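You operate a simulated robot arm through the tools that you are given. There is no shell and no other tool.

The job below is to be done with a simulated robot arm. You get a single attempt, and the scene is never put back.

Task
Put things in order on the top of the workbench. At the end: the grey sleeve (marked "40") from the top of the workbench is in the silver steel basket; the grey round brush is on the ringed plate; the gold sleeve (marked "45") stands where the grey round brush stood; the grey block from the top of the workbench is on the silver tin (marked "WAX"); the white box (marked "FUSE") from the top of the workbench is in the grey tray; whatever was shut is shut again. Leave all else as you found it, and nothing knocked over.

Only the result counts: the job must be done as asked and must still hold three seconds after the hand-in. Knocking over, shifting, dropping, spilling or breaking anything else fails it.

Robot
A 6-joint arm with a two-finger parallel gripper, fixed in place. Base frame: the origin is on the floor under the middle of its stand, x ahead of it, y to its left, z up; the work surface is at about z = 900. Units: mm, degrees, N and s.
With the tool pointing down near the work surface it reaches from about 360 to 760 mm from the base axis. Its first joint turns from -66.0 to 66.0 degrees. Payload 2.45 kg.
The tool frame sits at the grasp point between the pads (the TCP): z along the fingers, y along the line on which they close. The tips reach 24 mm beyond it. The gripper opens to 68 mm. The fingers are 17 mm wide and 10 mm thick; the gripper's body (40 by 70 mm) begins 41 mm behind the TCP.
Orientation is that of the tool frame in the base frame, as a unit quaternion [x, y, z, w]. With the fingers straight down and closing along the base's y, the tool's x points along the base's -x, its y along +y and its z along -z.

Tools
- The arm moves only by the tool servo_tool. Its argument "steps" is a list of rows, each a list of 7 numbers: the closure in counts, from 0 (fully open) to 255 (shut), then the shift along the base's x, y, z in mm, then the turn, a rotation vector about the base's x, y, z in degrees. In form: [[grip, dx, dy, dz, rx, ry, rz], ...]. A call has 1 to 20 rows; each row shifts and turns the commanded pose from where the row before left it. Rows are played at 5 a second. More than 50 mm and 8.6 degrees between two rows, or a gripper value outside its range, and nothing of the call is played. A pose out of reach is approached as far as the arm can. The call stops where the force on the tool passes 40 N (or 10 N more than at its start, if that is more) or the arm is blocked; 0.2 s more then pass. The fingers move at their own pace (about 108 mm/s each) and stop on an object; they squeeze with about 41 N. The grip force told is the motor's: it shows also when the fingers shut on nothing. Time passes only in rows, and 0.2 s behind the last, so rows that do not move let the fingers close. The reply holds the time, the measured pose of the TCP, the force on the tool along the base axes, the opening and the grip force, in the units named above and with some noise, with the torque about the TCP (base axes, N m) and any sound that the robot's microphone picked up.
- Cameras (640 x 400 px; columns grow to the right, rows downward): "scene" is fixed at [170.1, 418, 1450.5]; the picture's right is [-0.74, -0.67, 0.00], its down [-0.51, 0.57, -0.64] and it looks along [0.43, -0.48, -0.77] (base axes); focal length 214 px, centre (320, 200). "wrist" rides on the gripper at [84, 11, -75] in the tool frame; the picture's right is [-0.13, 0.99, 0.00], its down [-0.60, -0.08, -0.79] and it looks along [-0.79, -0.10, 0.61] (tool axes); focal length 251 px, centre (320, 200). There is no depth. A picture from a camera that has moved, and an enlarged one, comes with that camera's place and axes in the base frame and with its lens. The place of the scene camera against the robot may be out by one fixed shift of up to 18 mm in any direction.
- snapshot(camera): a new picture of that camera. The clock stands still meanwhile.
- close_up(camera, box): a new picture of the part [left, top, right, bottom] of that camera's present view, enlarged. The clock stands still meanwhile.
- job_done(): hands the job in; it is judged then, once.

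Places have to be worked out from the pictures, the camera data and where the tool is seen. Open the gripper and draw the arm clear of the work before you hand the job in, unless the task says otherwise.

The tools are called after "Request:" as name(argument=value, ...) on one line, values as JSON. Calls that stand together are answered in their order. servo_tool: Moves the arm, as the interface text tells. Its arguments: {"type":"object","properties":{"steps":{"type":"array"}},"required":["steps"]} The other tools are called the same way: snapshot (camera) takes a picture; close_up (camera, box) takes an enlarged picture of a part of a camera's view; job_done () hands the job in.

At the start:

```text
clock: 0.0
tool_pos: [438.4, -214.7, 1188.1]
ee_rot: [0.0, 1.0, 0.0, 0.0]
force: [-0.1, -0.2, 1.2]
ft_torque: [-0.01, 0.05, 0.01]
opening: 68.0
finger_force: 0.0
```

scene: 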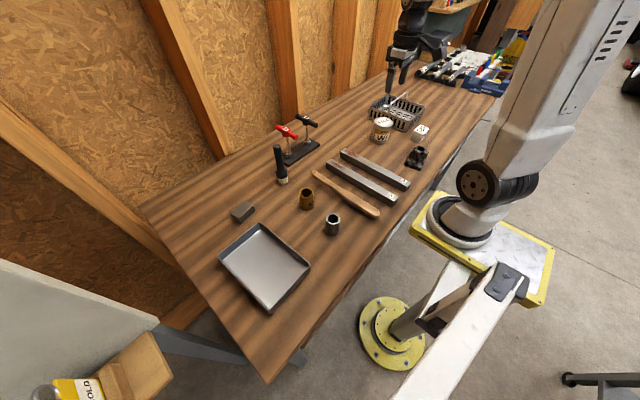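
wrist: 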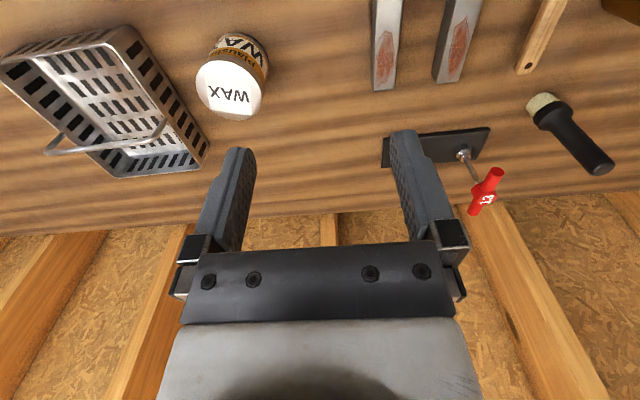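

I start by enlarging parts of the scene view to identify all objects on the workbench.

Request:
close_up(camera="scene", box=[200, 120, 360, 220])

Request:
close_up(camera="scene", box=[340, 80, 500, 180])

Request:
close_up(camera="scene", box=[200, 180, 400, 320])

Request:
close_up(camera="scene", box=[380, 0, 540, 100])

```text
4.00 times, centred on (280, 170) of scene
camera zoom: at [170.1, 418.0, 1450.5], right [-0.74, -0.67, 0.0], down [-0.51, 0.57, -0.64], along [0.43, -0.48, -0.77], focal length 858 px, centre (480, 320)
```

zoom: 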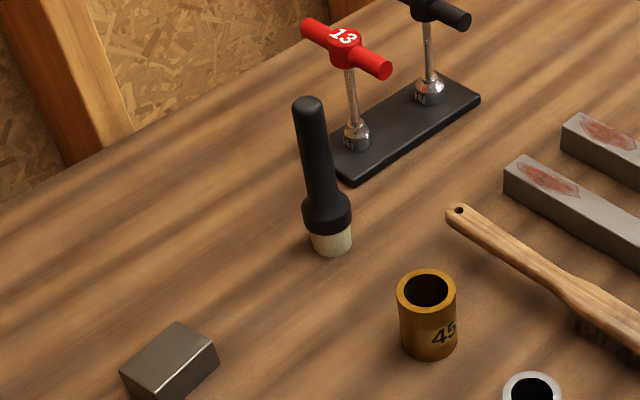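

```text
4.00 times, centred on (420, 130) of scene
camera zoom: at [170.1, 418.0, 1450.5], right [-0.74, -0.67, 0.0], down [-0.51, 0.57, -0.64], along [0.43, -0.48, -0.77], focal length 858 px, centre (-80, 480)
```

zoom: 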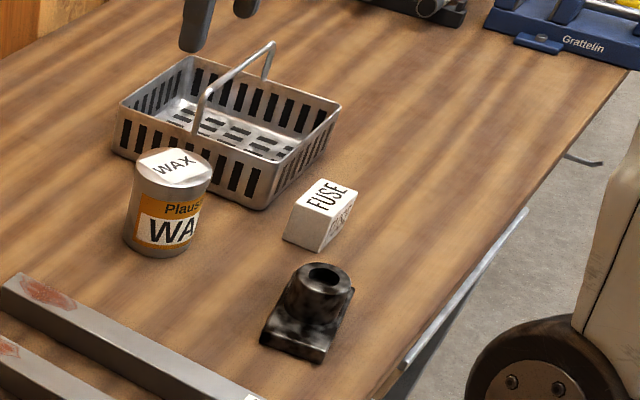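

```text
2.86 times, centred on (300, 250) of scene
camera zoom: at [170.1, 418.0, 1450.5], right [-0.74, -0.67, 0.0], down [-0.51, 0.57, -0.64], along [0.43, -0.48, -0.77], focal length 613 px, centre (377, 57)
```

zoom: 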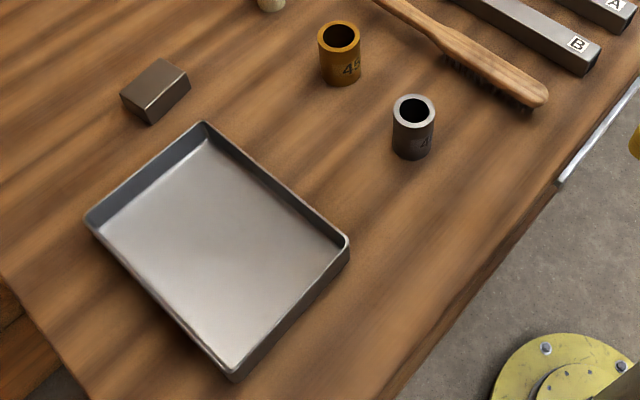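

```text
4.00 times, centred on (460, 50) of scene
camera zoom: at [170.1, 418.0, 1450.5], right [-0.74, -0.67, 0.0], down [-0.51, 0.57, -0.64], along [0.43, -0.48, -0.77], focal length 858 px, centre (-240, 800)
```

zoom: 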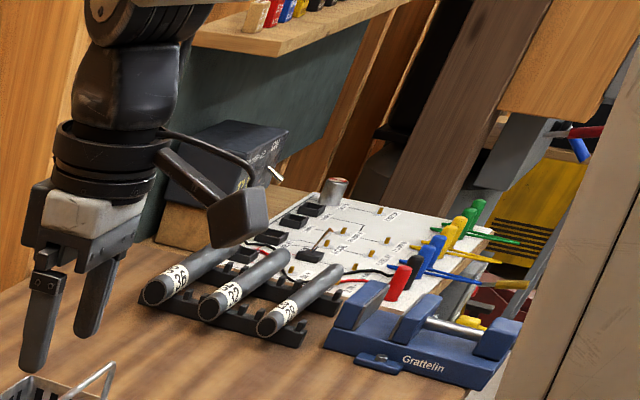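

The overview shows the tray, sleeves, block, brush, tin, basket and FUSE box; I do not yet see an obvious "ringed plate", so I look at more of the scene up close, including the bench edge and the black flanged part.

Request:
close_up(camera="scene", box=[390, 130, 470, 180])

Request:
close_up(camera="scene", box=[400, 60, 520, 135])

Request:
close_up(camera="scene", box=[260, 100, 340, 190])

Request:
close_up(camera="wrist", box=[360, 60, 640, 235])

Request:
close_up(camera="scene", box=[0, 230, 320, 400])

Request:
close_up(camera="scene", box=[400, 200, 640, 350])

```text
8.00 times, centred on (430, 155) of scene
camera zoom: at [170.1, 418.0, 1450.5], right [-0.74, -0.67, 0.0], down [-0.51, 0.57, -0.64], along [0.43, -0.48, -0.77], focal length 1716 px, centre (-560, 560)
```

zoom: 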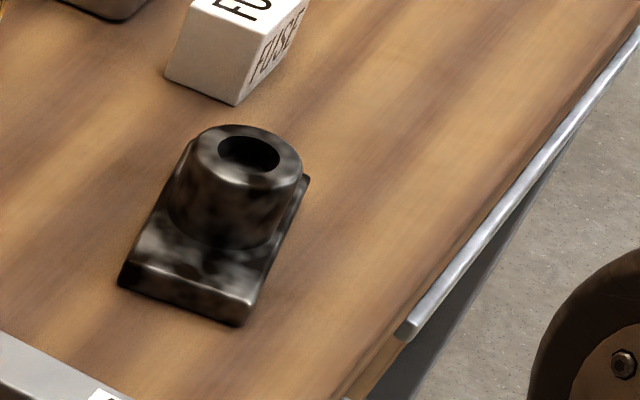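

```text
5.33 times, centred on (460, 98) of scene
camera zoom: at [170.1, 418.0, 1450.5], right [-0.74, -0.67, 0.0], down [-0.51, 0.57, -0.64], along [0.43, -0.48, -0.77], focal length 1144 px, centre (-427, 747)
```

zoom: 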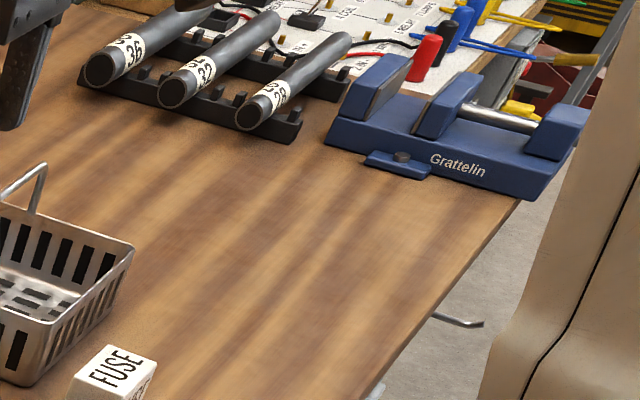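

```text
4.44 times, centred on (300, 145) of scene
camera zoom: at [170.1, 418.0, 1450.5], right [-0.74, -0.67, 0.0], down [-0.51, 0.57, -0.64], along [0.43, -0.48, -0.77], focal length 953 px, centre (409, 444)
```

zoom: 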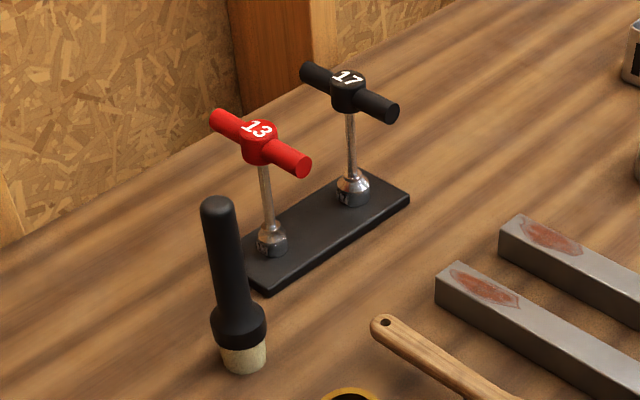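

```text
2.29 times, centred on (500, 148) of wrist
camera zoom: at [355.0, -203.9, 1264.5], right [0.13, 0.99, 0.0], down [0.6, -0.08, 0.79], along [0.79, -0.1, -0.61], focal length 575 px, centre (-91, 320)
```

zoom: 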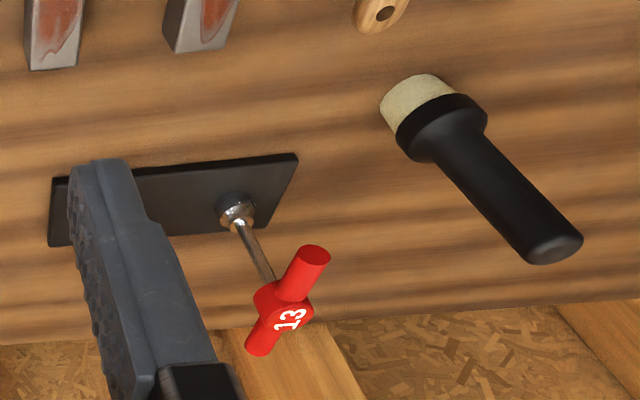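

```text
2.00 times, centred on (160, 315) of scene
camera zoom: at [170.1, 418.0, 1450.5], right [-0.74, -0.67, 0.0], down [-0.51, 0.57, -0.64], along [0.43, -0.48, -0.77], focal length 429 px, centre (640, -30)
```

zoom: 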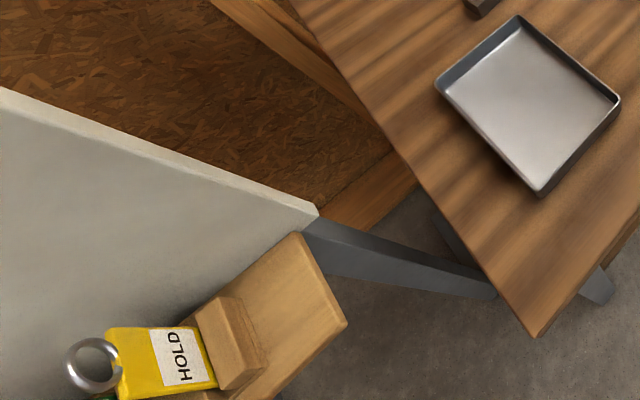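

```text
2.67 times, centred on (520, 275) of scene
camera zoom: at [170.1, 418.0, 1450.5], right [-0.74, -0.67, 0.0], down [-0.51, 0.57, -0.64], along [0.43, -0.48, -0.77], focal length 572 px, centre (-213, 0)
```

zoom: 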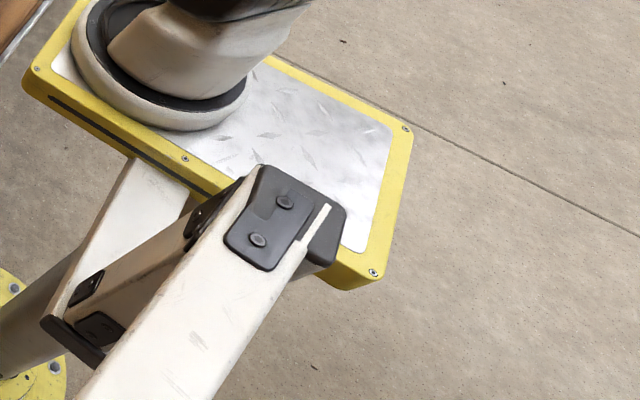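

The black flanged part has a ring boss, but I want a proper survey of the bench before deciding what the ringed plate is. I move the wrist camera along the bench at the present height, first toward the left.

Request:
servo_tool(steps=[[0, -10, 50, 0, 0, 0, 0], [0, -10, 50, 0, 0, 0, 0], [0, -10, 50, 0, 0, 0, 0], [0, -10, 50, 0, 0, 0, 0], [0, -10, 45, 0, 0, 0, 0], [0, 0, 0, 0, 0, 0, 0]])

Request:
snapshot(camera="wrist")

Request:
snapshot(camera="scene")

```text
refused: row 1 steps farther than a row can; nothing moved
```

```text
taken
camera wrist: at [355.0, -203.9, 1264.5], right [0.13, 0.99, 0.0], down [0.6, -0.08, 0.79], along [0.79, -0.1, -0.61], focal length 251 px, centre (320, 200)
```

wrist: 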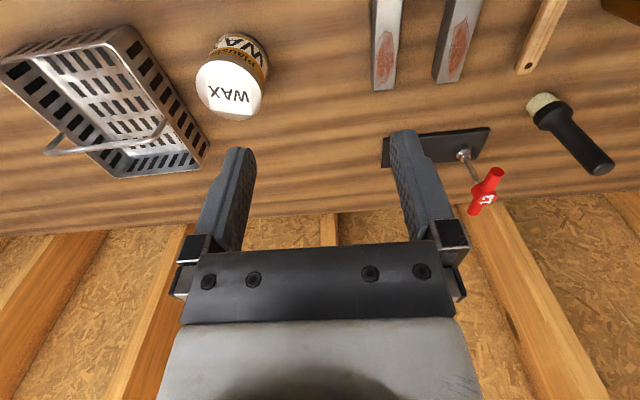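

```text
taken
```

scene: 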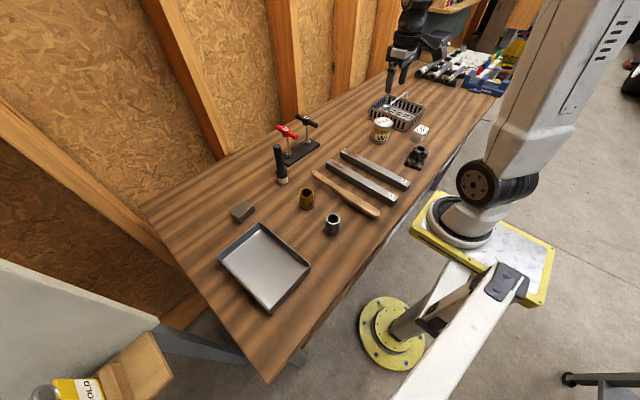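

The row was a touch over 50 mm in total; I repeat the sweep with shorter rows.

Request:
servo_tool(steps=[[0, -10, 45, 0, 0, 0, 0], [0, -10, 45, 0, 0, 0, 0], [0, -10, 45, 0, 0, 0, 0], [0, -10, 45, 0, 0, 0, 0], [0, -10, 45, 0, 0, 0, 0], [0, 0, 0, 0, 0, 0, 0]])

Request:
snapshot(camera="wrist")

Request:
snapshot(camera="scene")

```text
clock: 1.4
tool_pos: [387.8, 10.1, 1189.6]
ee_rot: [-0.001, 1.0, 0.0, 0.0]
force: [0.4, 0.1, 0.4]
ft_torque: [0.02, 0.01, -0.02]
opening: 67.6
finger_force: 0.0
```

```text
taken
camera wrist: at [305.4, 21.2, 1264.2], right [0.13, 0.99, 0.0], down [0.6, -0.08, 0.79], along [0.79, -0.1, -0.61], focal length 251 px, centre (320, 200)
```

wrist: 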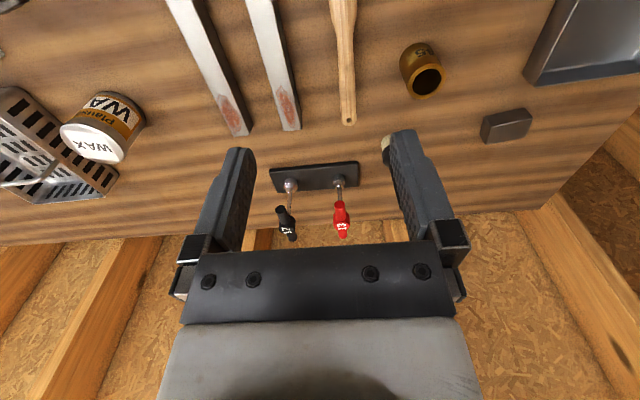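

```text
taken
```

scene: 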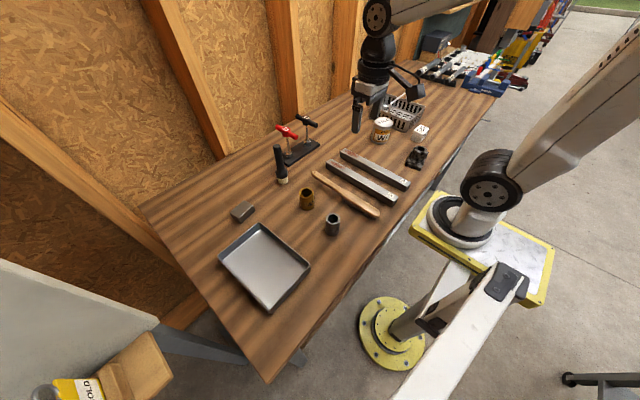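

No ringed plate appears on the left half. I turn the tool so the wrist camera looks along the bench toward −y, to see the black flanged part, the bar at the front edge and the far end.

Request:
servo_tool(steps=[[0, -2, -8, 0, 0, 0, -8.2], [0, -2, -8, 0, 0, 0, -8.2], [0, -2, -8, 0, 0, 0, -8.2], [0, -2, -8, 0, 0, 0, -8.2], [0, -2, -8, 0, 0, 0, -8.2], [0, -2, -8, 0, 0, 0, -8.2], [0, -2, -8, 0, 0, 0, -8.2], [0, -2, -8, 0, 0, 0, -8.2], [0, -2, -8, 0, 0, 0, -8.2], [0, -2, -8, 0, 0, 0, -8.2], [0, -2, -8, 0, 0, 0, -8.2], [0, 0, 0, 0, 0, 0, 0]])

Request:
snapshot(camera="wrist")

Request:
snapshot(camera="scene")

```text
clock: 4.0
tool_pos: [366.2, -77.2, 1189.0]
ee_rot: [0.709, 0.705, 0.0, 0.0]
force: [-0.5, 0.9, 0.0]
ft_torque: [0.02, -0.01, 0.0]
opening: 67.6
finger_force: 0.0
```

```text
taken
camera wrist: at [378.7, 6.8, 1265.1], right [0.99, -0.14, 0.0], down [-0.08, -0.6, 0.79], along [-0.11, -0.79, -0.61], focal length 251 px, centre (320, 200)
```

wrist: 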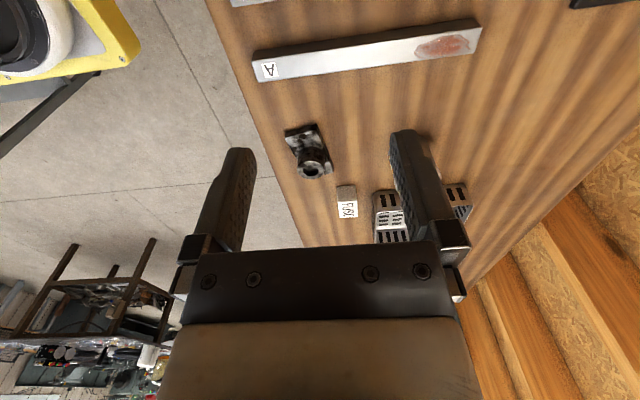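

```text
taken
```

scene: 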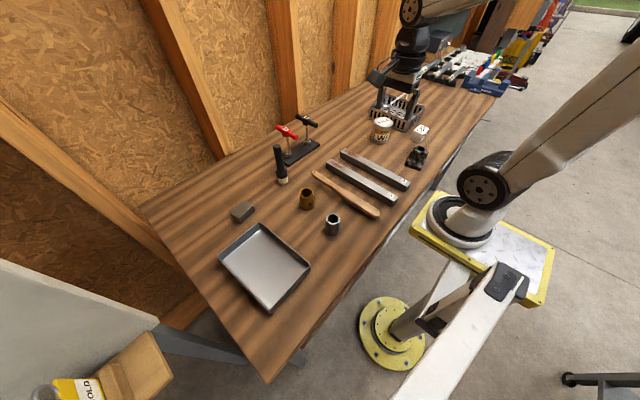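

The view is along −y now; the finger hides the bar at the edge. I move further toward −y to look at the far part.

Request:
servo_tool(steps=[[0, 0, -45, 0, 0, 0, 0], [0, 0, -45, 0, 0, 0, 0], [0, 0, -45, 0, 0, 0, 0], [0, 0, -45, 0, 0, 0, 0], [0, 0, -45, 0, 0, 0, 0], [0, 0, 0, 0, 0, 0, 0]])

Request:
snapshot(camera="wrist")

Request:
close_up(camera="wrist", box=[220, 0, 480, 160])

Request:
snapshot(camera="scene")

```text
clock: 5.4
tool_pos: [366.2, -301.0, 1188.4]
ee_rot: [0.708, 0.706, -0.002, 0.0]
force: [0.0, -0.1, -0.6]
ft_torque: [0.01, 0.02, -0.02]
opening: 68.0
finger_force: 0.0
```

```text
taken
camera wrist: at [378.5, -216.9, 1264.4], right [0.99, -0.13, 0.0], down [-0.08, -0.6, 0.79], along [-0.11, -0.79, -0.61], focal length 251 px, centre (320, 200)
```

wrist: 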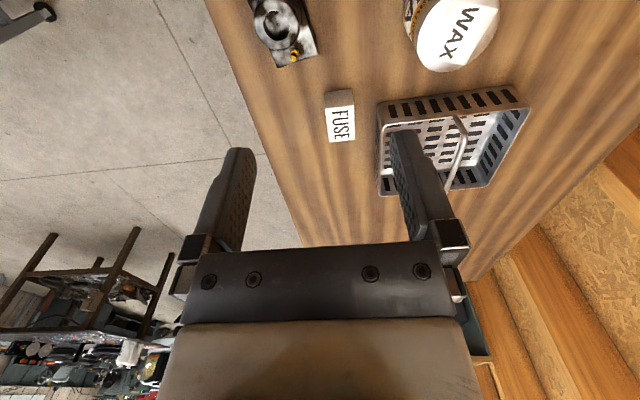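

```text
2.46 times, centred on (350, 80) of wrist
camera zoom: at [378.5, -216.9, 1264.4], right [0.99, -0.13, 0.0], down [-0.08, -0.6, 0.79], along [-0.11, -0.79, -0.61], focal length 619 px, centre (246, 495)
```

zoom: 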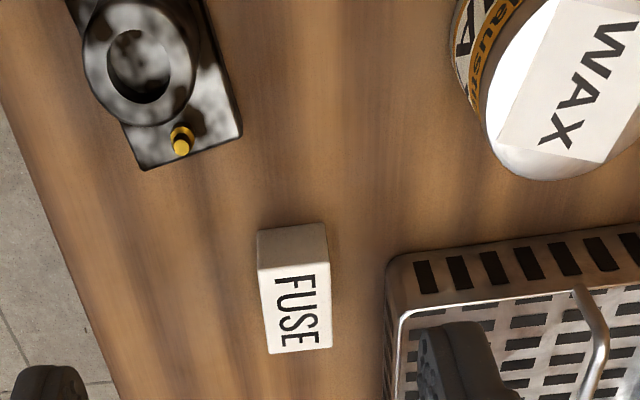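

```text
taken
```

scene: 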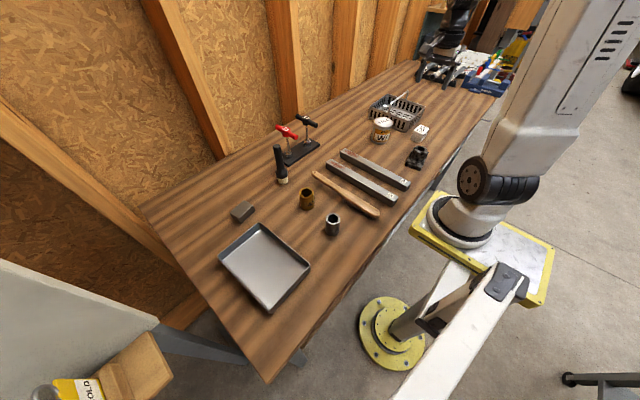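

The flanged part has a plate with a big ring boss and a small yellow pin; I still need to check the bar at the front edge for a drawer. I shift the tool toward the front edge so the camera looks along it between the fingers.

Request:
servo_tool(steps=[[0, -40, -10, 0, 0, 0, 0], [0, -40, -10, 0, 0, 0, 0], [0, -40, -10, 0, 0, 0, 0], [0, 0, 0, 0, 0, 0, 0]])

Request:
snapshot(camera="wrist")

Request:
close_up(camera="wrist", box=[230, 60, 470, 250])

```text
clock: 6.4
tool_pos: [269.7, -324.7, 1187.4]
ee_rot: [0.709, 0.706, -0.001, 0.001]
force: [-0.4, 0.2, -0.1]
ft_torque: [-0.02, 0.01, -0.02]
opening: 67.9
finger_force: 0.0
out of reach, approached as far as the arm can: row 3
```

```text
taken
camera wrist: at [282.6, -241.3, 1264.4], right [0.99, -0.13, 0.0], down [-0.08, -0.6, 0.79], along [-0.11, -0.79, -0.61], focal length 251 px, centre (320, 200)
```

wrist: 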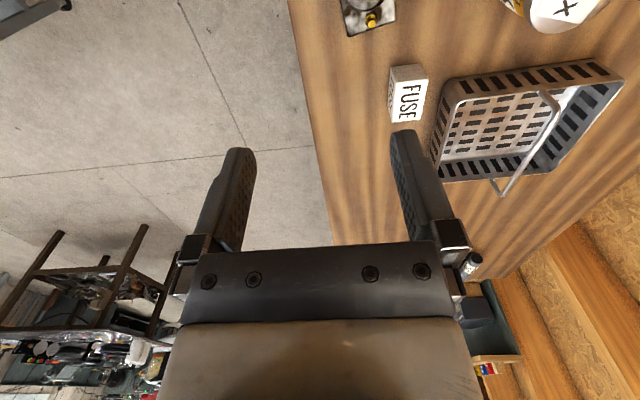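

```text
2.11 times, centred on (350, 155) of wrist
camera zoom: at [282.6, -241.3, 1264.4], right [0.99, -0.13, 0.0], down [-0.08, -0.6, 0.79], along [-0.11, -0.79, -0.61], focal length 529 px, centre (257, 295)
```

zoom: 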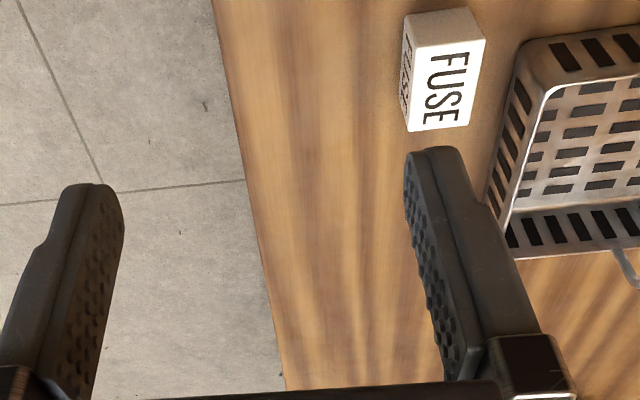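

The bench front edge lies at x≈231 and nothing sticks out past it as seen from above, but the scene view shows a bar under the edge. I bring the camera lower and in front of the edge, looking at +x, to see the bench's front face.

Request:
servo_tool(steps=[[0, 0, -8, 0, 0, 0, 8.2], [0, 0, -8, 0, 0, 0, 8.2], [0, 0, -8, 0, 0, 0, 8.2], [0, 0, -8, 0, 0, 0, 8.2], [0, 0, -8, -5, 0, 0, 8.2], [0, 0, -8, -20, 0, 0, 8.2], [0, 0, -8, -20, 0, 0, 8.2], [0, 0, -8, -20, 0, 0, 8.2], [0, 0, -8, -20, 0, 0, 8.2], [0, 0, -8, -20, 0, 0, 8.2], [0, 0, -8, -20, 0, 0, 8.2], [0, -20, -10, -20, 0, 0, 0], [0, -20, -10, -20, 0, 0, 0], [0, 0, 0, 0, 0, 0, 0]])

Request:
snapshot(camera="wrist")

Request:
snapshot(camera="scene")

```text
clock: 9.4
tool_pos: [307.5, -398.0, 1024.0]
ee_rot: [0.0, 1.0, -0.001, -0.002]
force: [-1.0, -1.0, 0.1]
ft_torque: [0.02, -0.01, 0.0]
opening: 68.1
finger_force: 0.1
out of reach, approached as far as the arm can: row 1, 2, 3, 4, 5, 6, 7, 8, 9, 11, 12, 13
```

```text
taken
camera wrist: at [223.6, -386.8, 1099.4], right [0.13, 0.99, 0.0], down [0.6, -0.08, 0.79], along [0.79, -0.1, -0.61], focal length 251 px, centre (320, 200)
```

wrist: 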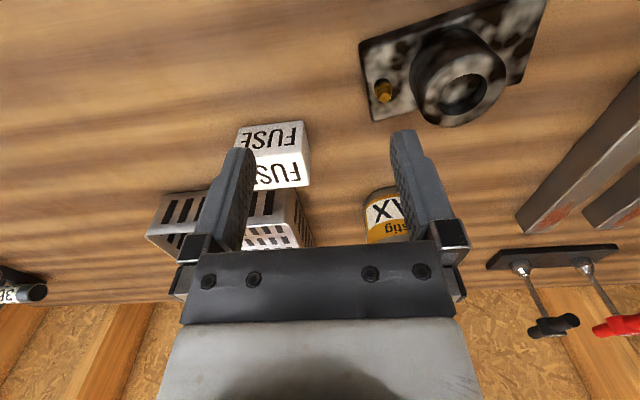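

```text
taken
```

scene: 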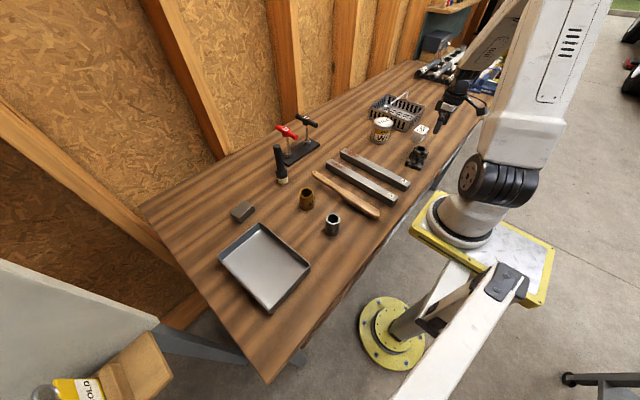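

The arm stopped at its first-joint limit, so the front edge there is out of reach anyway. I look at the flanged part in detail from here.

Request:
close_up(camera="wrist", box=[350, 0, 550, 125])

Request:
close_up(camera="wrist", box=[140, 100, 340, 225])

Request:
close_up(camera="scene", box=[360, 85, 460, 180])

```text
3.20 times, centred on (450, 62) of wrist
camera zoom: at [223.6, -386.8, 1099.4], right [0.13, 0.99, 0.0], down [0.6, -0.08, 0.79], along [0.79, -0.1, -0.61], focal length 805 px, centre (-96, 640)
```

zoom: 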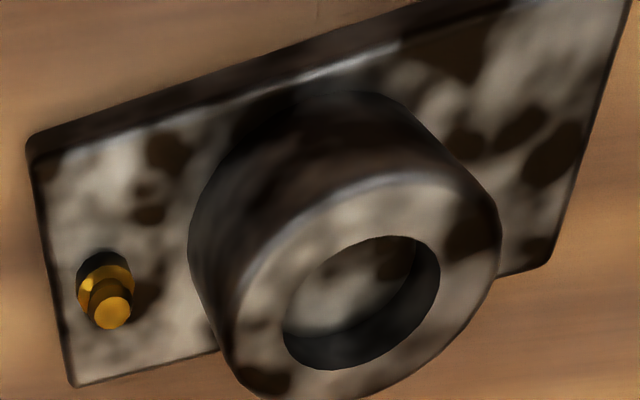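

```text
3.20 times, centred on (240, 162) of wrist
camera zoom: at [223.6, -386.8, 1099.4], right [0.13, 0.99, 0.0], down [0.6, -0.08, 0.79], along [0.79, -0.1, -0.61], focal length 805 px, centre (576, 320)
```

zoom: 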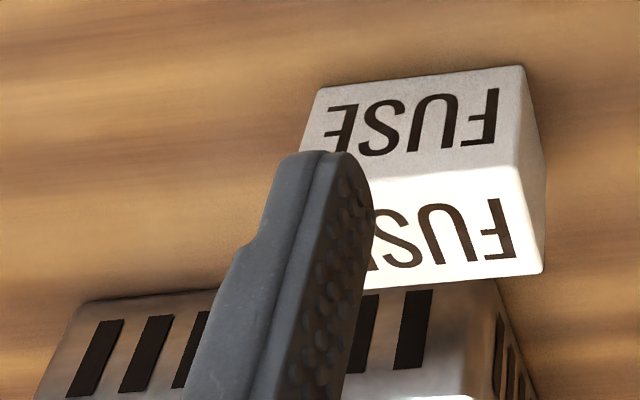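

```text
4.21 times, centred on (410, 132) of scene
camera zoom: at [170.1, 418.0, 1450.5], right [-0.74, -0.67, 0.0], down [-0.51, 0.57, -0.64], along [0.43, -0.48, -0.77], focal length 903 px, centre (-59, 484)
```

zoom: 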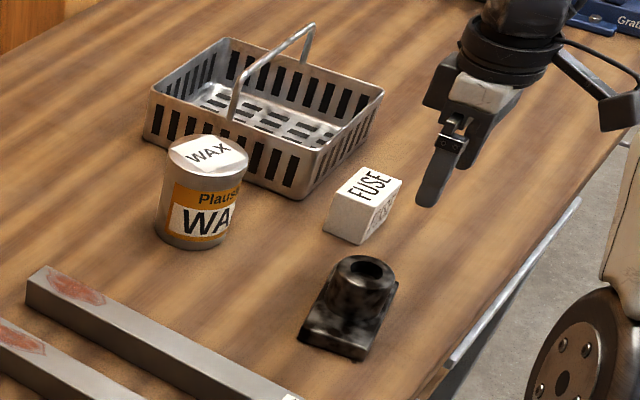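

The cast part is a roughly 116×64 mm plate with a ~60 mm ring boss. Before settling on it as the "ringed plate", I check the other corners of the picture for any other candidate, and view the brush and the tin more closely.

Request:
close_up(camera="scene", box=[0, 340, 130, 400])

Request:
close_up(camera="scene", box=[410, 35, 520, 100])

Request:
close_up(camera="scene", box=[255, 135, 315, 190])

Request:
close_up(camera="scene", box=[410, 0, 560, 60])

Request:
close_up(camera="scene", box=[300, 150, 420, 225])

Request:
close_up(camera="scene", box=[365, 110, 405, 150])

```text
4.92 times, centred on (65, 370) of scene
camera zoom: at [170.1, 418.0, 1450.5], right [-0.74, -0.67, 0.0], down [-0.51, 0.57, -0.64], along [0.43, -0.48, -0.77], focal length 1056 px, centre (1575, -637)
```

zoom: 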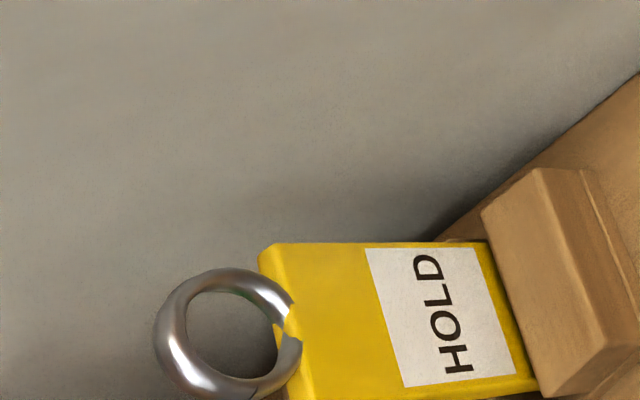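

```text
5.82 times, centred on (465, 68) of scene
camera zoom: at [170.1, 418.0, 1450.5], right [-0.74, -0.67, 0.0], down [-0.51, 0.57, -0.64], along [0.43, -0.48, -0.77], focal length 1248 px, centre (-524, 971)
```

zoom: 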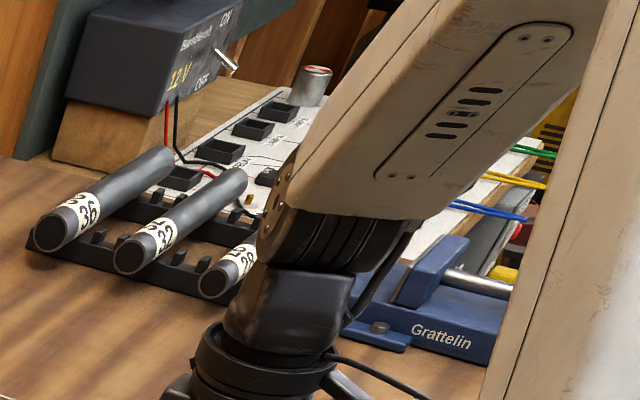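

```text
7.27 times, centred on (285, 162) of scene
camera zoom: at [170.1, 418.0, 1450.5], right [-0.74, -0.67, 0.0], down [-0.51, 0.57, -0.64], along [0.43, -0.48, -0.77], focal length 1560 px, centre (574, 473)
```

zoom: 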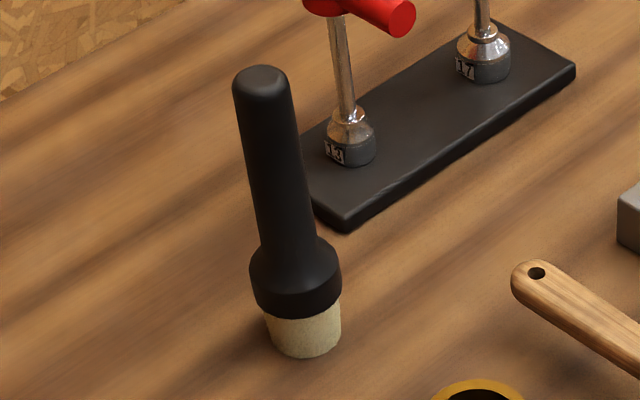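

```text
4.27 times, centred on (485, 30) of scene
camera zoom: at [170.1, 418.0, 1450.5], right [-0.74, -0.67, 0.0], down [-0.51, 0.57, -0.64], along [0.43, -0.48, -0.77], focal length 915 px, centre (-384, 925)
```

zoom: 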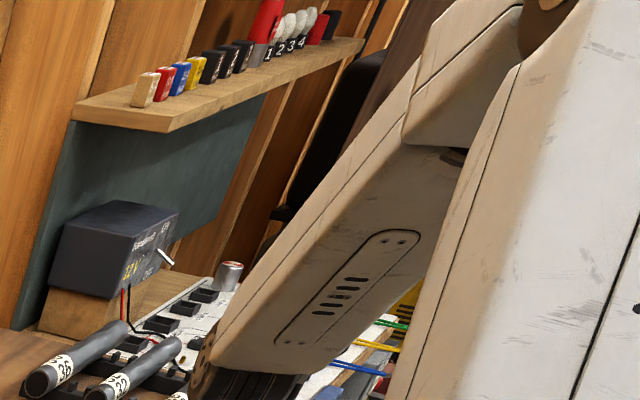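

```text
5.33 times, centred on (360, 188) of scene
camera zoom: at [170.1, 418.0, 1450.5], right [-0.74, -0.67, 0.0], down [-0.51, 0.57, -0.64], along [0.43, -0.48, -0.77], focal length 1144 px, centre (107, 267)
```

zoom: 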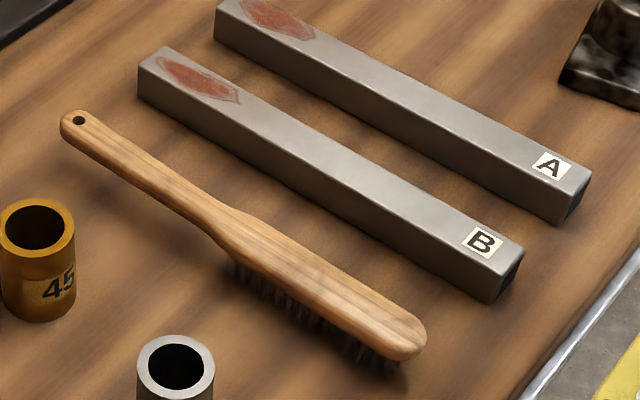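

```text
10.00 times, centred on (385, 130) of scene
camera zoom: at [170.1, 418.0, 1450.5], right [-0.74, -0.67, 0.0], down [-0.51, 0.57, -0.64], along [0.43, -0.48, -0.77], focal length 2145 px, centre (-330, 900)
```

zoom: 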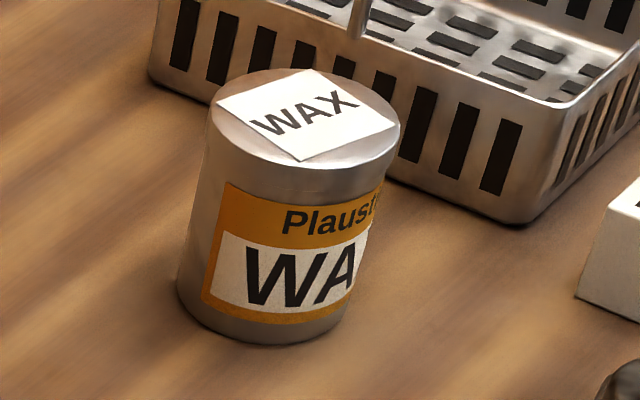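

I check the silver bars along the front edge once more in the scene view, to make sure whether they are drawer pulls or just trim.

Request:
close_up(camera="scene", box=[370, 160, 480, 250])

Request:
close_up(camera="scene", box=[430, 100, 500, 175])

Request:
close_up(camera="scene", box=[280, 220, 420, 380])

```text
4.44 times, centred on (425, 205) of scene
camera zoom: at [170.1, 418.0, 1450.5], right [-0.74, -0.67, 0.0], down [-0.51, 0.57, -0.64], along [0.43, -0.48, -0.77], focal length 953 px, centre (-147, 178)
```

zoom: 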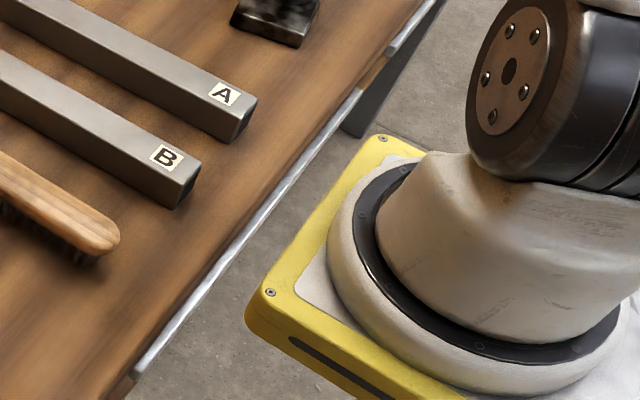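

```text
5.33 times, centred on (465, 138) of scene
camera zoom: at [170.1, 418.0, 1450.5], right [-0.74, -0.67, 0.0], down [-0.51, 0.57, -0.64], along [0.43, -0.48, -0.77], focal length 1144 px, centre (-453, 533)
```

zoom: 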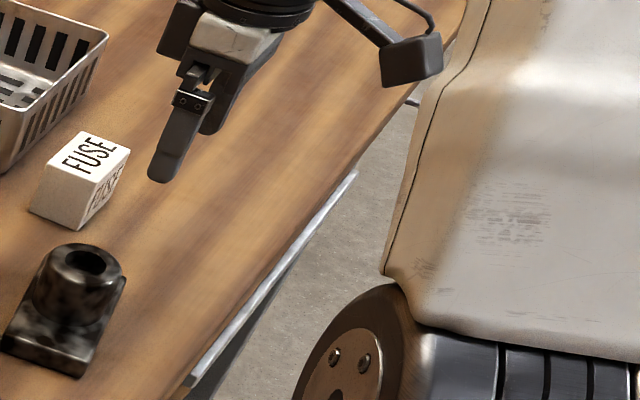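

```text
2.50 times, centred on (350, 300) of scene
camera zoom: at [170.1, 418.0, 1450.5], right [-0.74, -0.67, 0.0], down [-0.51, 0.57, -0.64], along [0.43, -0.48, -0.77], focal length 536 px, centre (245, -50)
```

zoom: 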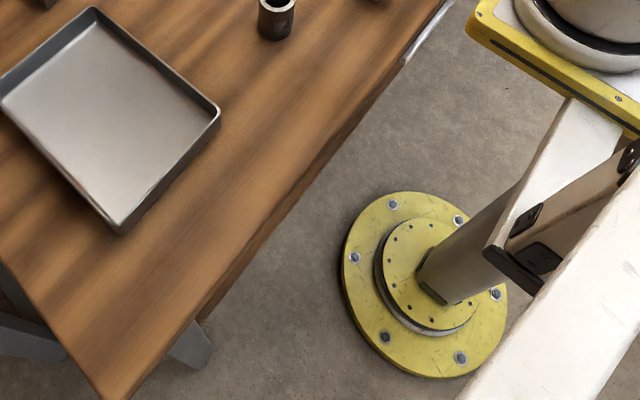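

The silver strips are just edge trim, so the cast plate with the ring boss is the "ringed plate". The FUSE box measures roughly 43×61×42 mm centred near (382, −449); I rise, turn the fingers to close along x, and hover there for a better look.

Request:
servo_tool(steps=[[0, 15, -4, 10, 0, 0, -8.2], [0, 15, -4, 10, 0, 0, -8.2], [0, 15, -4, 10, 0, 0, -8.2], [0, 15, -4, 10, 0, 0, -8.2], [0, 15, -4, 10, 0, 0, -8.2], [0, 0, 0, 10, 0, 0, -8.2], [0, 0, 0, 10, 0, 0, -8.2], [0, 0, 0, 10, 0, 0, -8.2], [0, 0, 0, 0, 0, 0, -8.2], [0, 0, 0, 0, 0, 0, -8.2], [0, 0, 0, 0, 0, 0, -8], [0, 0, 0, 0, 0, 0, 0]])

Request:
snapshot(camera="wrist")

```text
clock: 12.0
tool_pos: [380.6, -416.4, 1102.8]
ee_rot: [0.708, 0.707, -0.001, 0.0]
force: [0.3, -0.7, -0.3]
ft_torque: [0.0, 0.01, 0.01]
opening: 68.3
finger_force: 0.0
```

```text
taken
camera wrist: at [392.5, -332.6, 1179.2], right [0.99, -0.13, 0.0], down [-0.08, -0.6, 0.79], along [-0.1, -0.79, -0.61], focal length 251 px, centre (320, 200)
```

wrist: 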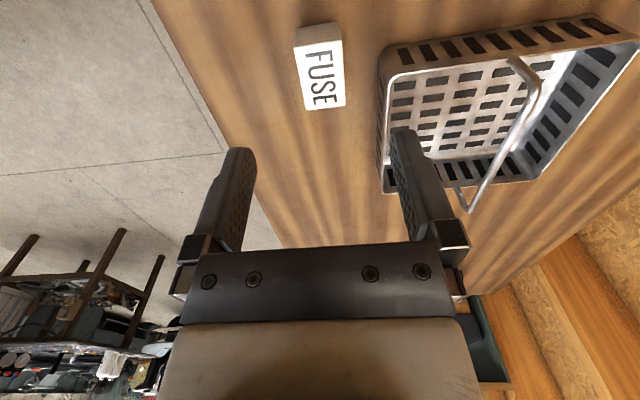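

The tool now sits at (381, −416) as commanded. I enlarge the box and basket to fix their positions and heights.

Request:
close_up(camera="wrist", box=[260, 0, 420, 100])

Request:
close_up(camera="wrist", box=[360, 0, 640, 220])

```text
4.00 times, centred on (340, 50) of wrist
camera zoom: at [392.5, -332.6, 1179.2], right [0.99, -0.13, 0.0], down [-0.08, -0.6, 0.79], along [-0.1, -0.79, -0.61], focal length 1006 px, centre (240, 800)
```

zoom: 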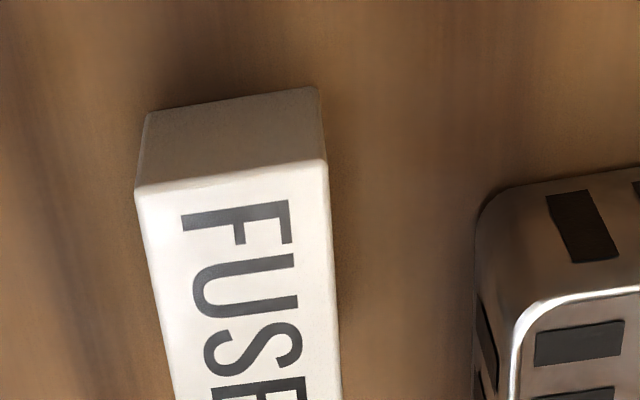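

```text
1.82 times, centred on (500, 110) of wrist
camera zoom: at [392.5, -332.6, 1179.2], right [0.99, -0.13, 0.0], down [-0.08, -0.6, 0.79], along [-0.1, -0.79, -0.61], focal length 457 px, centre (-7, 364)
```

zoom: 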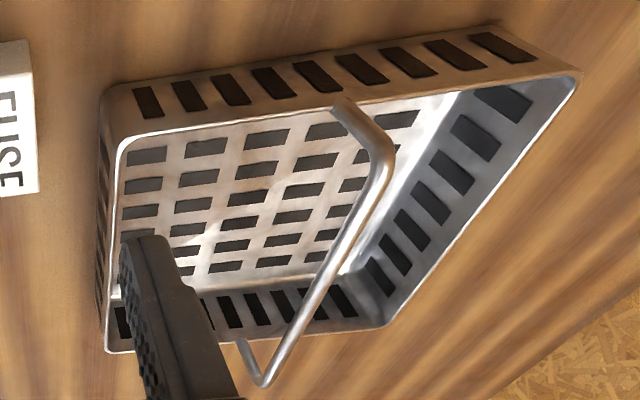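

Box: x 358–399, y −482…−421, top z≈943, centre (379, −451). Basket rim spans x 441–647, y −625…−452, with an upright bail at x≈544 up to z≈998. I move above the box and partway down to check alignment.

Request:
servo_tool(steps=[[0, -2, -34, 0, 0, 0, 0], [0, 0, 0, -40, 0, 0, 0], [0, 0, 0, -40, 0, 0, 0], [0, 0, 0, 0, 0, 0, 0]])

Request:
snapshot(camera="wrist")

Request:
close_up(camera="scene", box=[370, 85, 470, 160])

```text
clock: 13.0
tool_pos: [377.8, -449.8, 1022.2]
ee_rot: [0.707, 0.707, -0.001, 0.001]
force: [-0.3, -0.4, -0.7]
ft_torque: [0.02, 0.0, 0.02]
opening: 68.2
finger_force: 0.0
```

```text
taken
camera wrist: at [389.3, -366.2, 1098.3], right [0.99, -0.13, 0.0], down [-0.08, -0.6, 0.79], along [-0.1, -0.79, -0.61], focal length 251 px, centre (320, 200)
```

wrist: 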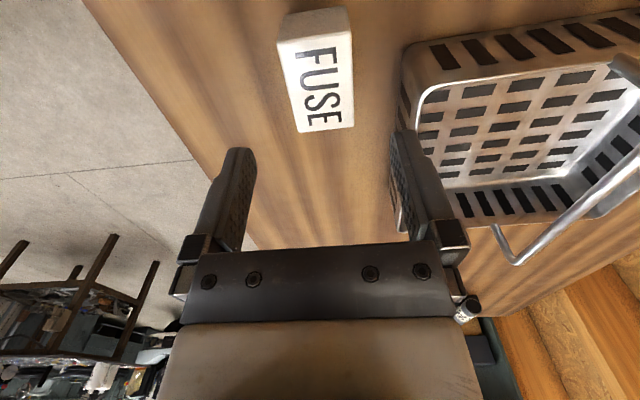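

```text
5.33 times, centred on (420, 122) of scene
camera zoom: at [170.1, 418.0, 1450.5], right [-0.74, -0.67, 0.0], down [-0.51, 0.57, -0.64], along [0.43, -0.48, -0.77], focal length 1144 px, centre (-213, 613)
```

zoom: 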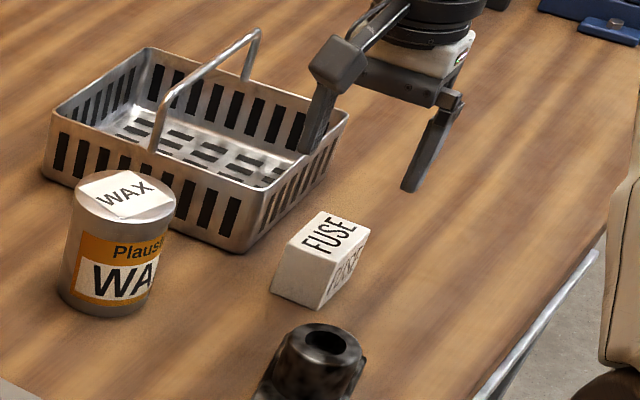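

The box is confirmed at x 357.7–398.8, y −481…−421. I descend to z≈928 and close on it.

Request:
servo_tool(steps=[[0, 0.5, -1, -40, 0, 0, 0], [0, 0, 0, -30, 0, 0, 0], [0, 0, 0, -24, 0, 0, 0], [0, 0, 0, 0, 0, 0, 0], [255, 0, 0, 0, 0, 0, 0], [255, 0, 0, 0, 0, 0, 0], [255, 0, 0, 0, 0, 0, 0]])

Request:
snapshot(camera="wrist")

```text
clock: 14.6
tool_pos: [379.0, -450.2, 928.0]
ee_rot: [0.707, 0.707, 0.0, 0.0]
force: [0.2, -0.5, 0.3]
ft_torque: [0.0, 0.04, 0.02]
opening: 41.4
finger_force: 40.7
```

```text
taken
camera wrist: at [390.6, -366.8, 1004.8], right [0.99, -0.13, 0.0], down [-0.08, -0.6, 0.79], along [-0.1, -0.79, -0.61], focal length 251 px, centre (320, 200)
```

wrist: 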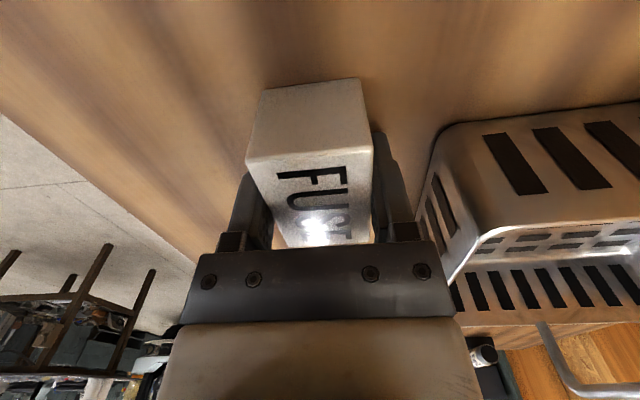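

The box is held (opening 41.4). I lift it to z≈1128 and carry it along y toward the tray, keeping well above everything.

Request:
servo_tool(steps=[[255, 0, 0, 20, 0, 0, 0], [255, 0, 0, 40, 0, 0, 0], [255, 0, 0, 45, 0, 0, 0], [255, 0, 0, 45, 0, 0, 0], [255, 0, 0, 45, 0, 0, 0], [255, 0, 0, 0, 0, 0, 0]])

Request:
servo_tool(steps=[[255, 5, 45, 0, 0, 0, 0], [255, 5, 45, 0, 0, 0, 0], [255, 5, 45, 0, 0, 0, 0], [255, 5, 45, 0, 0, 0, 0], [255, 5, 45, 0, 0, 0, 0], [255, 5, 45, 0, 0, 0, 0], [255, 5, 45, 0, 0, 0, 0], [255, 5, 45, 0, 0, 0, 0], [255, 0, 45, 0, 0, 0, 0], [255, 0, 45, 0, 0, 0, 0], [255, 0, 45, 0, 0, 0, 0], [255, 0, 45, 0, 0, 0, 0], [255, 0, 45, 0, 0, 0, 0], [255, 0, 45, 0, 0, 0, 0], [255, 0, 0, 0, 0, 0, 0]])

Request:
snapshot(camera="wrist")

Request:
snapshot(camera="scene")

```text
clock: 16.0
tool_pos: [380.7, -450.6, 1124.7]
ee_rot: [0.707, 0.707, 0.0, 0.0]
force: [0.1, 1.1, 0.2]
ft_torque: [-0.02, 0.0, 0.02]
opening: 41.6
finger_force: 41.0
```

```text
clock: 19.2
tool_pos: [419.7, 178.3, 1124.1]
ee_rot: [0.707, 0.707, 0.001, 0.0]
force: [0.2, -0.2, -0.3]
ft_torque: [-0.01, -0.01, 0.02]
opening: 41.8
finger_force: 40.9
```

```text
taken
camera wrist: at [430.7, 262.5, 1199.8], right [0.99, -0.13, 0.0], down [-0.08, -0.6, 0.79], along [-0.1, -0.79, -0.61], focal length 251 px, centre (320, 200)
```

wrist: 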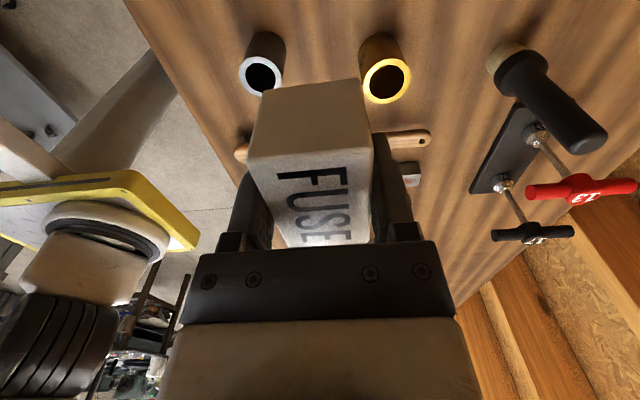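

```text
taken
```

scene: 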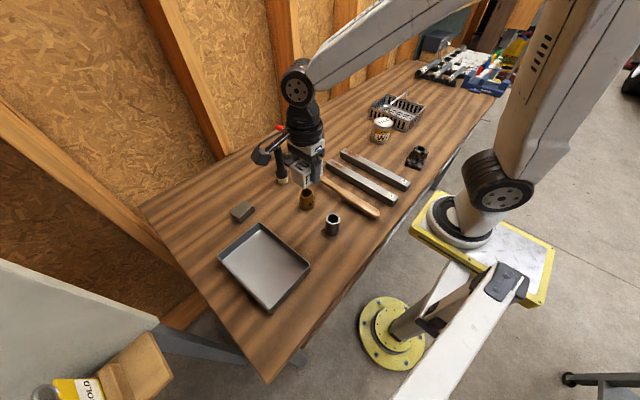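

Sleeves and brush are visible from here. I continue to above the tray and look down at it.

Request:
servo_tool(steps=[[255, 0, 45, 0, 0, 0, 0], [255, 0, 45, 0, 0, 0, 0], [255, 0, 45, 0, 0, 0, 0], [255, 0, 25, 0, 0, 0, 0], [255, 0, 0, 0, 0, 0, 0]])

Request:
snapshot(camera="wrist")

Request:
snapshot(camera="scene")

```text
clock: 20.4
tool_pos: [419.8, 338.6, 1125.8]
ee_rot: [0.707, 0.707, -0.001, -0.001]
force: [0.5, 0.8, -1.3]
ft_torque: [0.02, 0.06, 0.0]
opening: 41.4
finger_force: 41.3
```

```text
taken
camera wrist: at [430.8, 422.2, 1202.0], right [0.99, -0.13, 0.0], down [-0.08, -0.6, 0.79], along [-0.1, -0.79, -0.61], focal length 251 px, centre (320, 200)
```

wrist: 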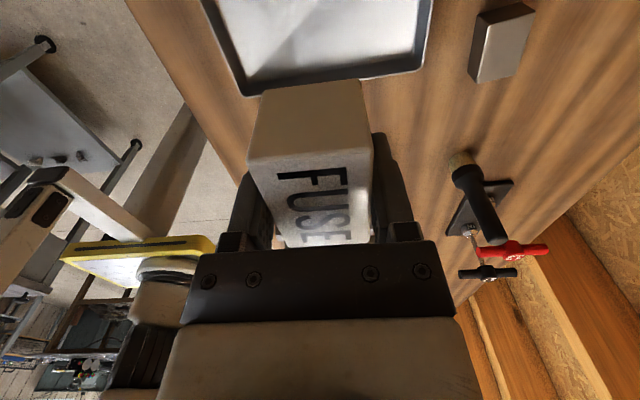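

```text
taken
```

scene: 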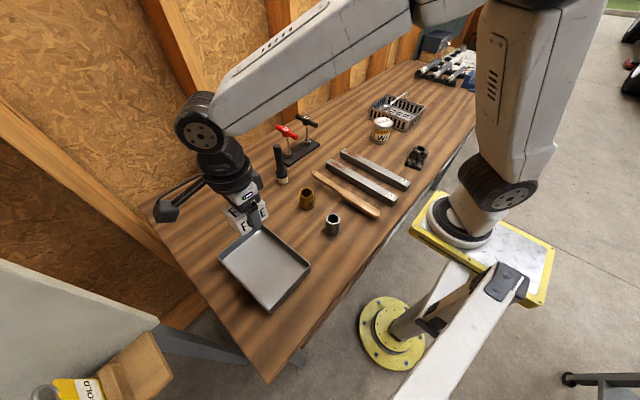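

The tray spans x≈323–523, y≈272–407, and the box at (420, 339) is over its middle. I lower to just above the floor.

Request:
servo_tool(steps=[[255, 0, 0, -45, 0, 0, 0], [255, 0, 0, -45, 0, 0, 0], [255, 0, 0, -45, 0, 0, 0], [255, 0, 0, -35, 0, 0, 0], [255, 0, 0, -12, 0, 0, 0], [255, 0, 0, 0, 0, 0, 0]])

Request:
close_up(camera="scene", box=[200, 190, 330, 320])

```text
clock: 21.8
tool_pos: [419.8, 339.4, 944.0]
ee_rot: [0.707, 0.707, 0.001, 0.0]
force: [-0.1, -0.3, -0.1]
ft_torque: [-0.01, 0.0, -0.01]
opening: 41.5
finger_force: 41.2
```

```text
3.08 times, centred on (265, 255) of scene
camera zoom: at [170.1, 418.0, 1450.5], right [-0.74, -0.67, 0.0], down [-0.51, 0.57, -0.64], along [0.43, -0.48, -0.77], focal length 660 px, centre (489, 31)
```

zoom: 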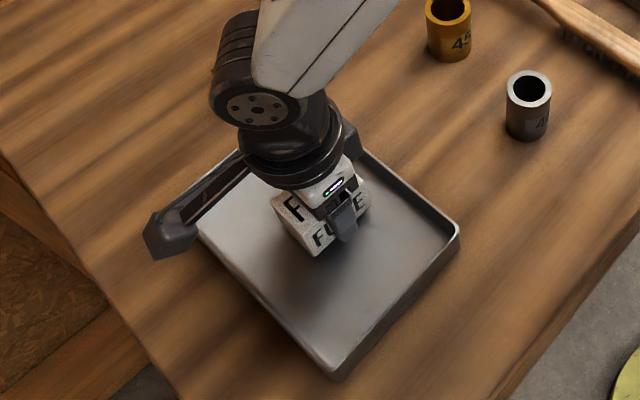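

No contact yet at z=944. I go down in small steps and watch the force.

Request:
servo_tool(steps=[[255, 0, 0, -5, 0, 0, 0], [255, 0, 0, -4, 0, 0, 0], [255, 0, 0, -2, 0, 0, 0], [255, 0, 0, 0, 0, 0, 0]])

```text
clock: 22.8
tool_pos: [420.3, 338.0, 932.5]
ee_rot: [0.707, 0.707, 0.0, 0.0]
force: [-0.5, -3.6, 9.1]
ft_torque: [-0.18, 0.05, 0.0]
opening: 41.5
finger_force: 41.3
```

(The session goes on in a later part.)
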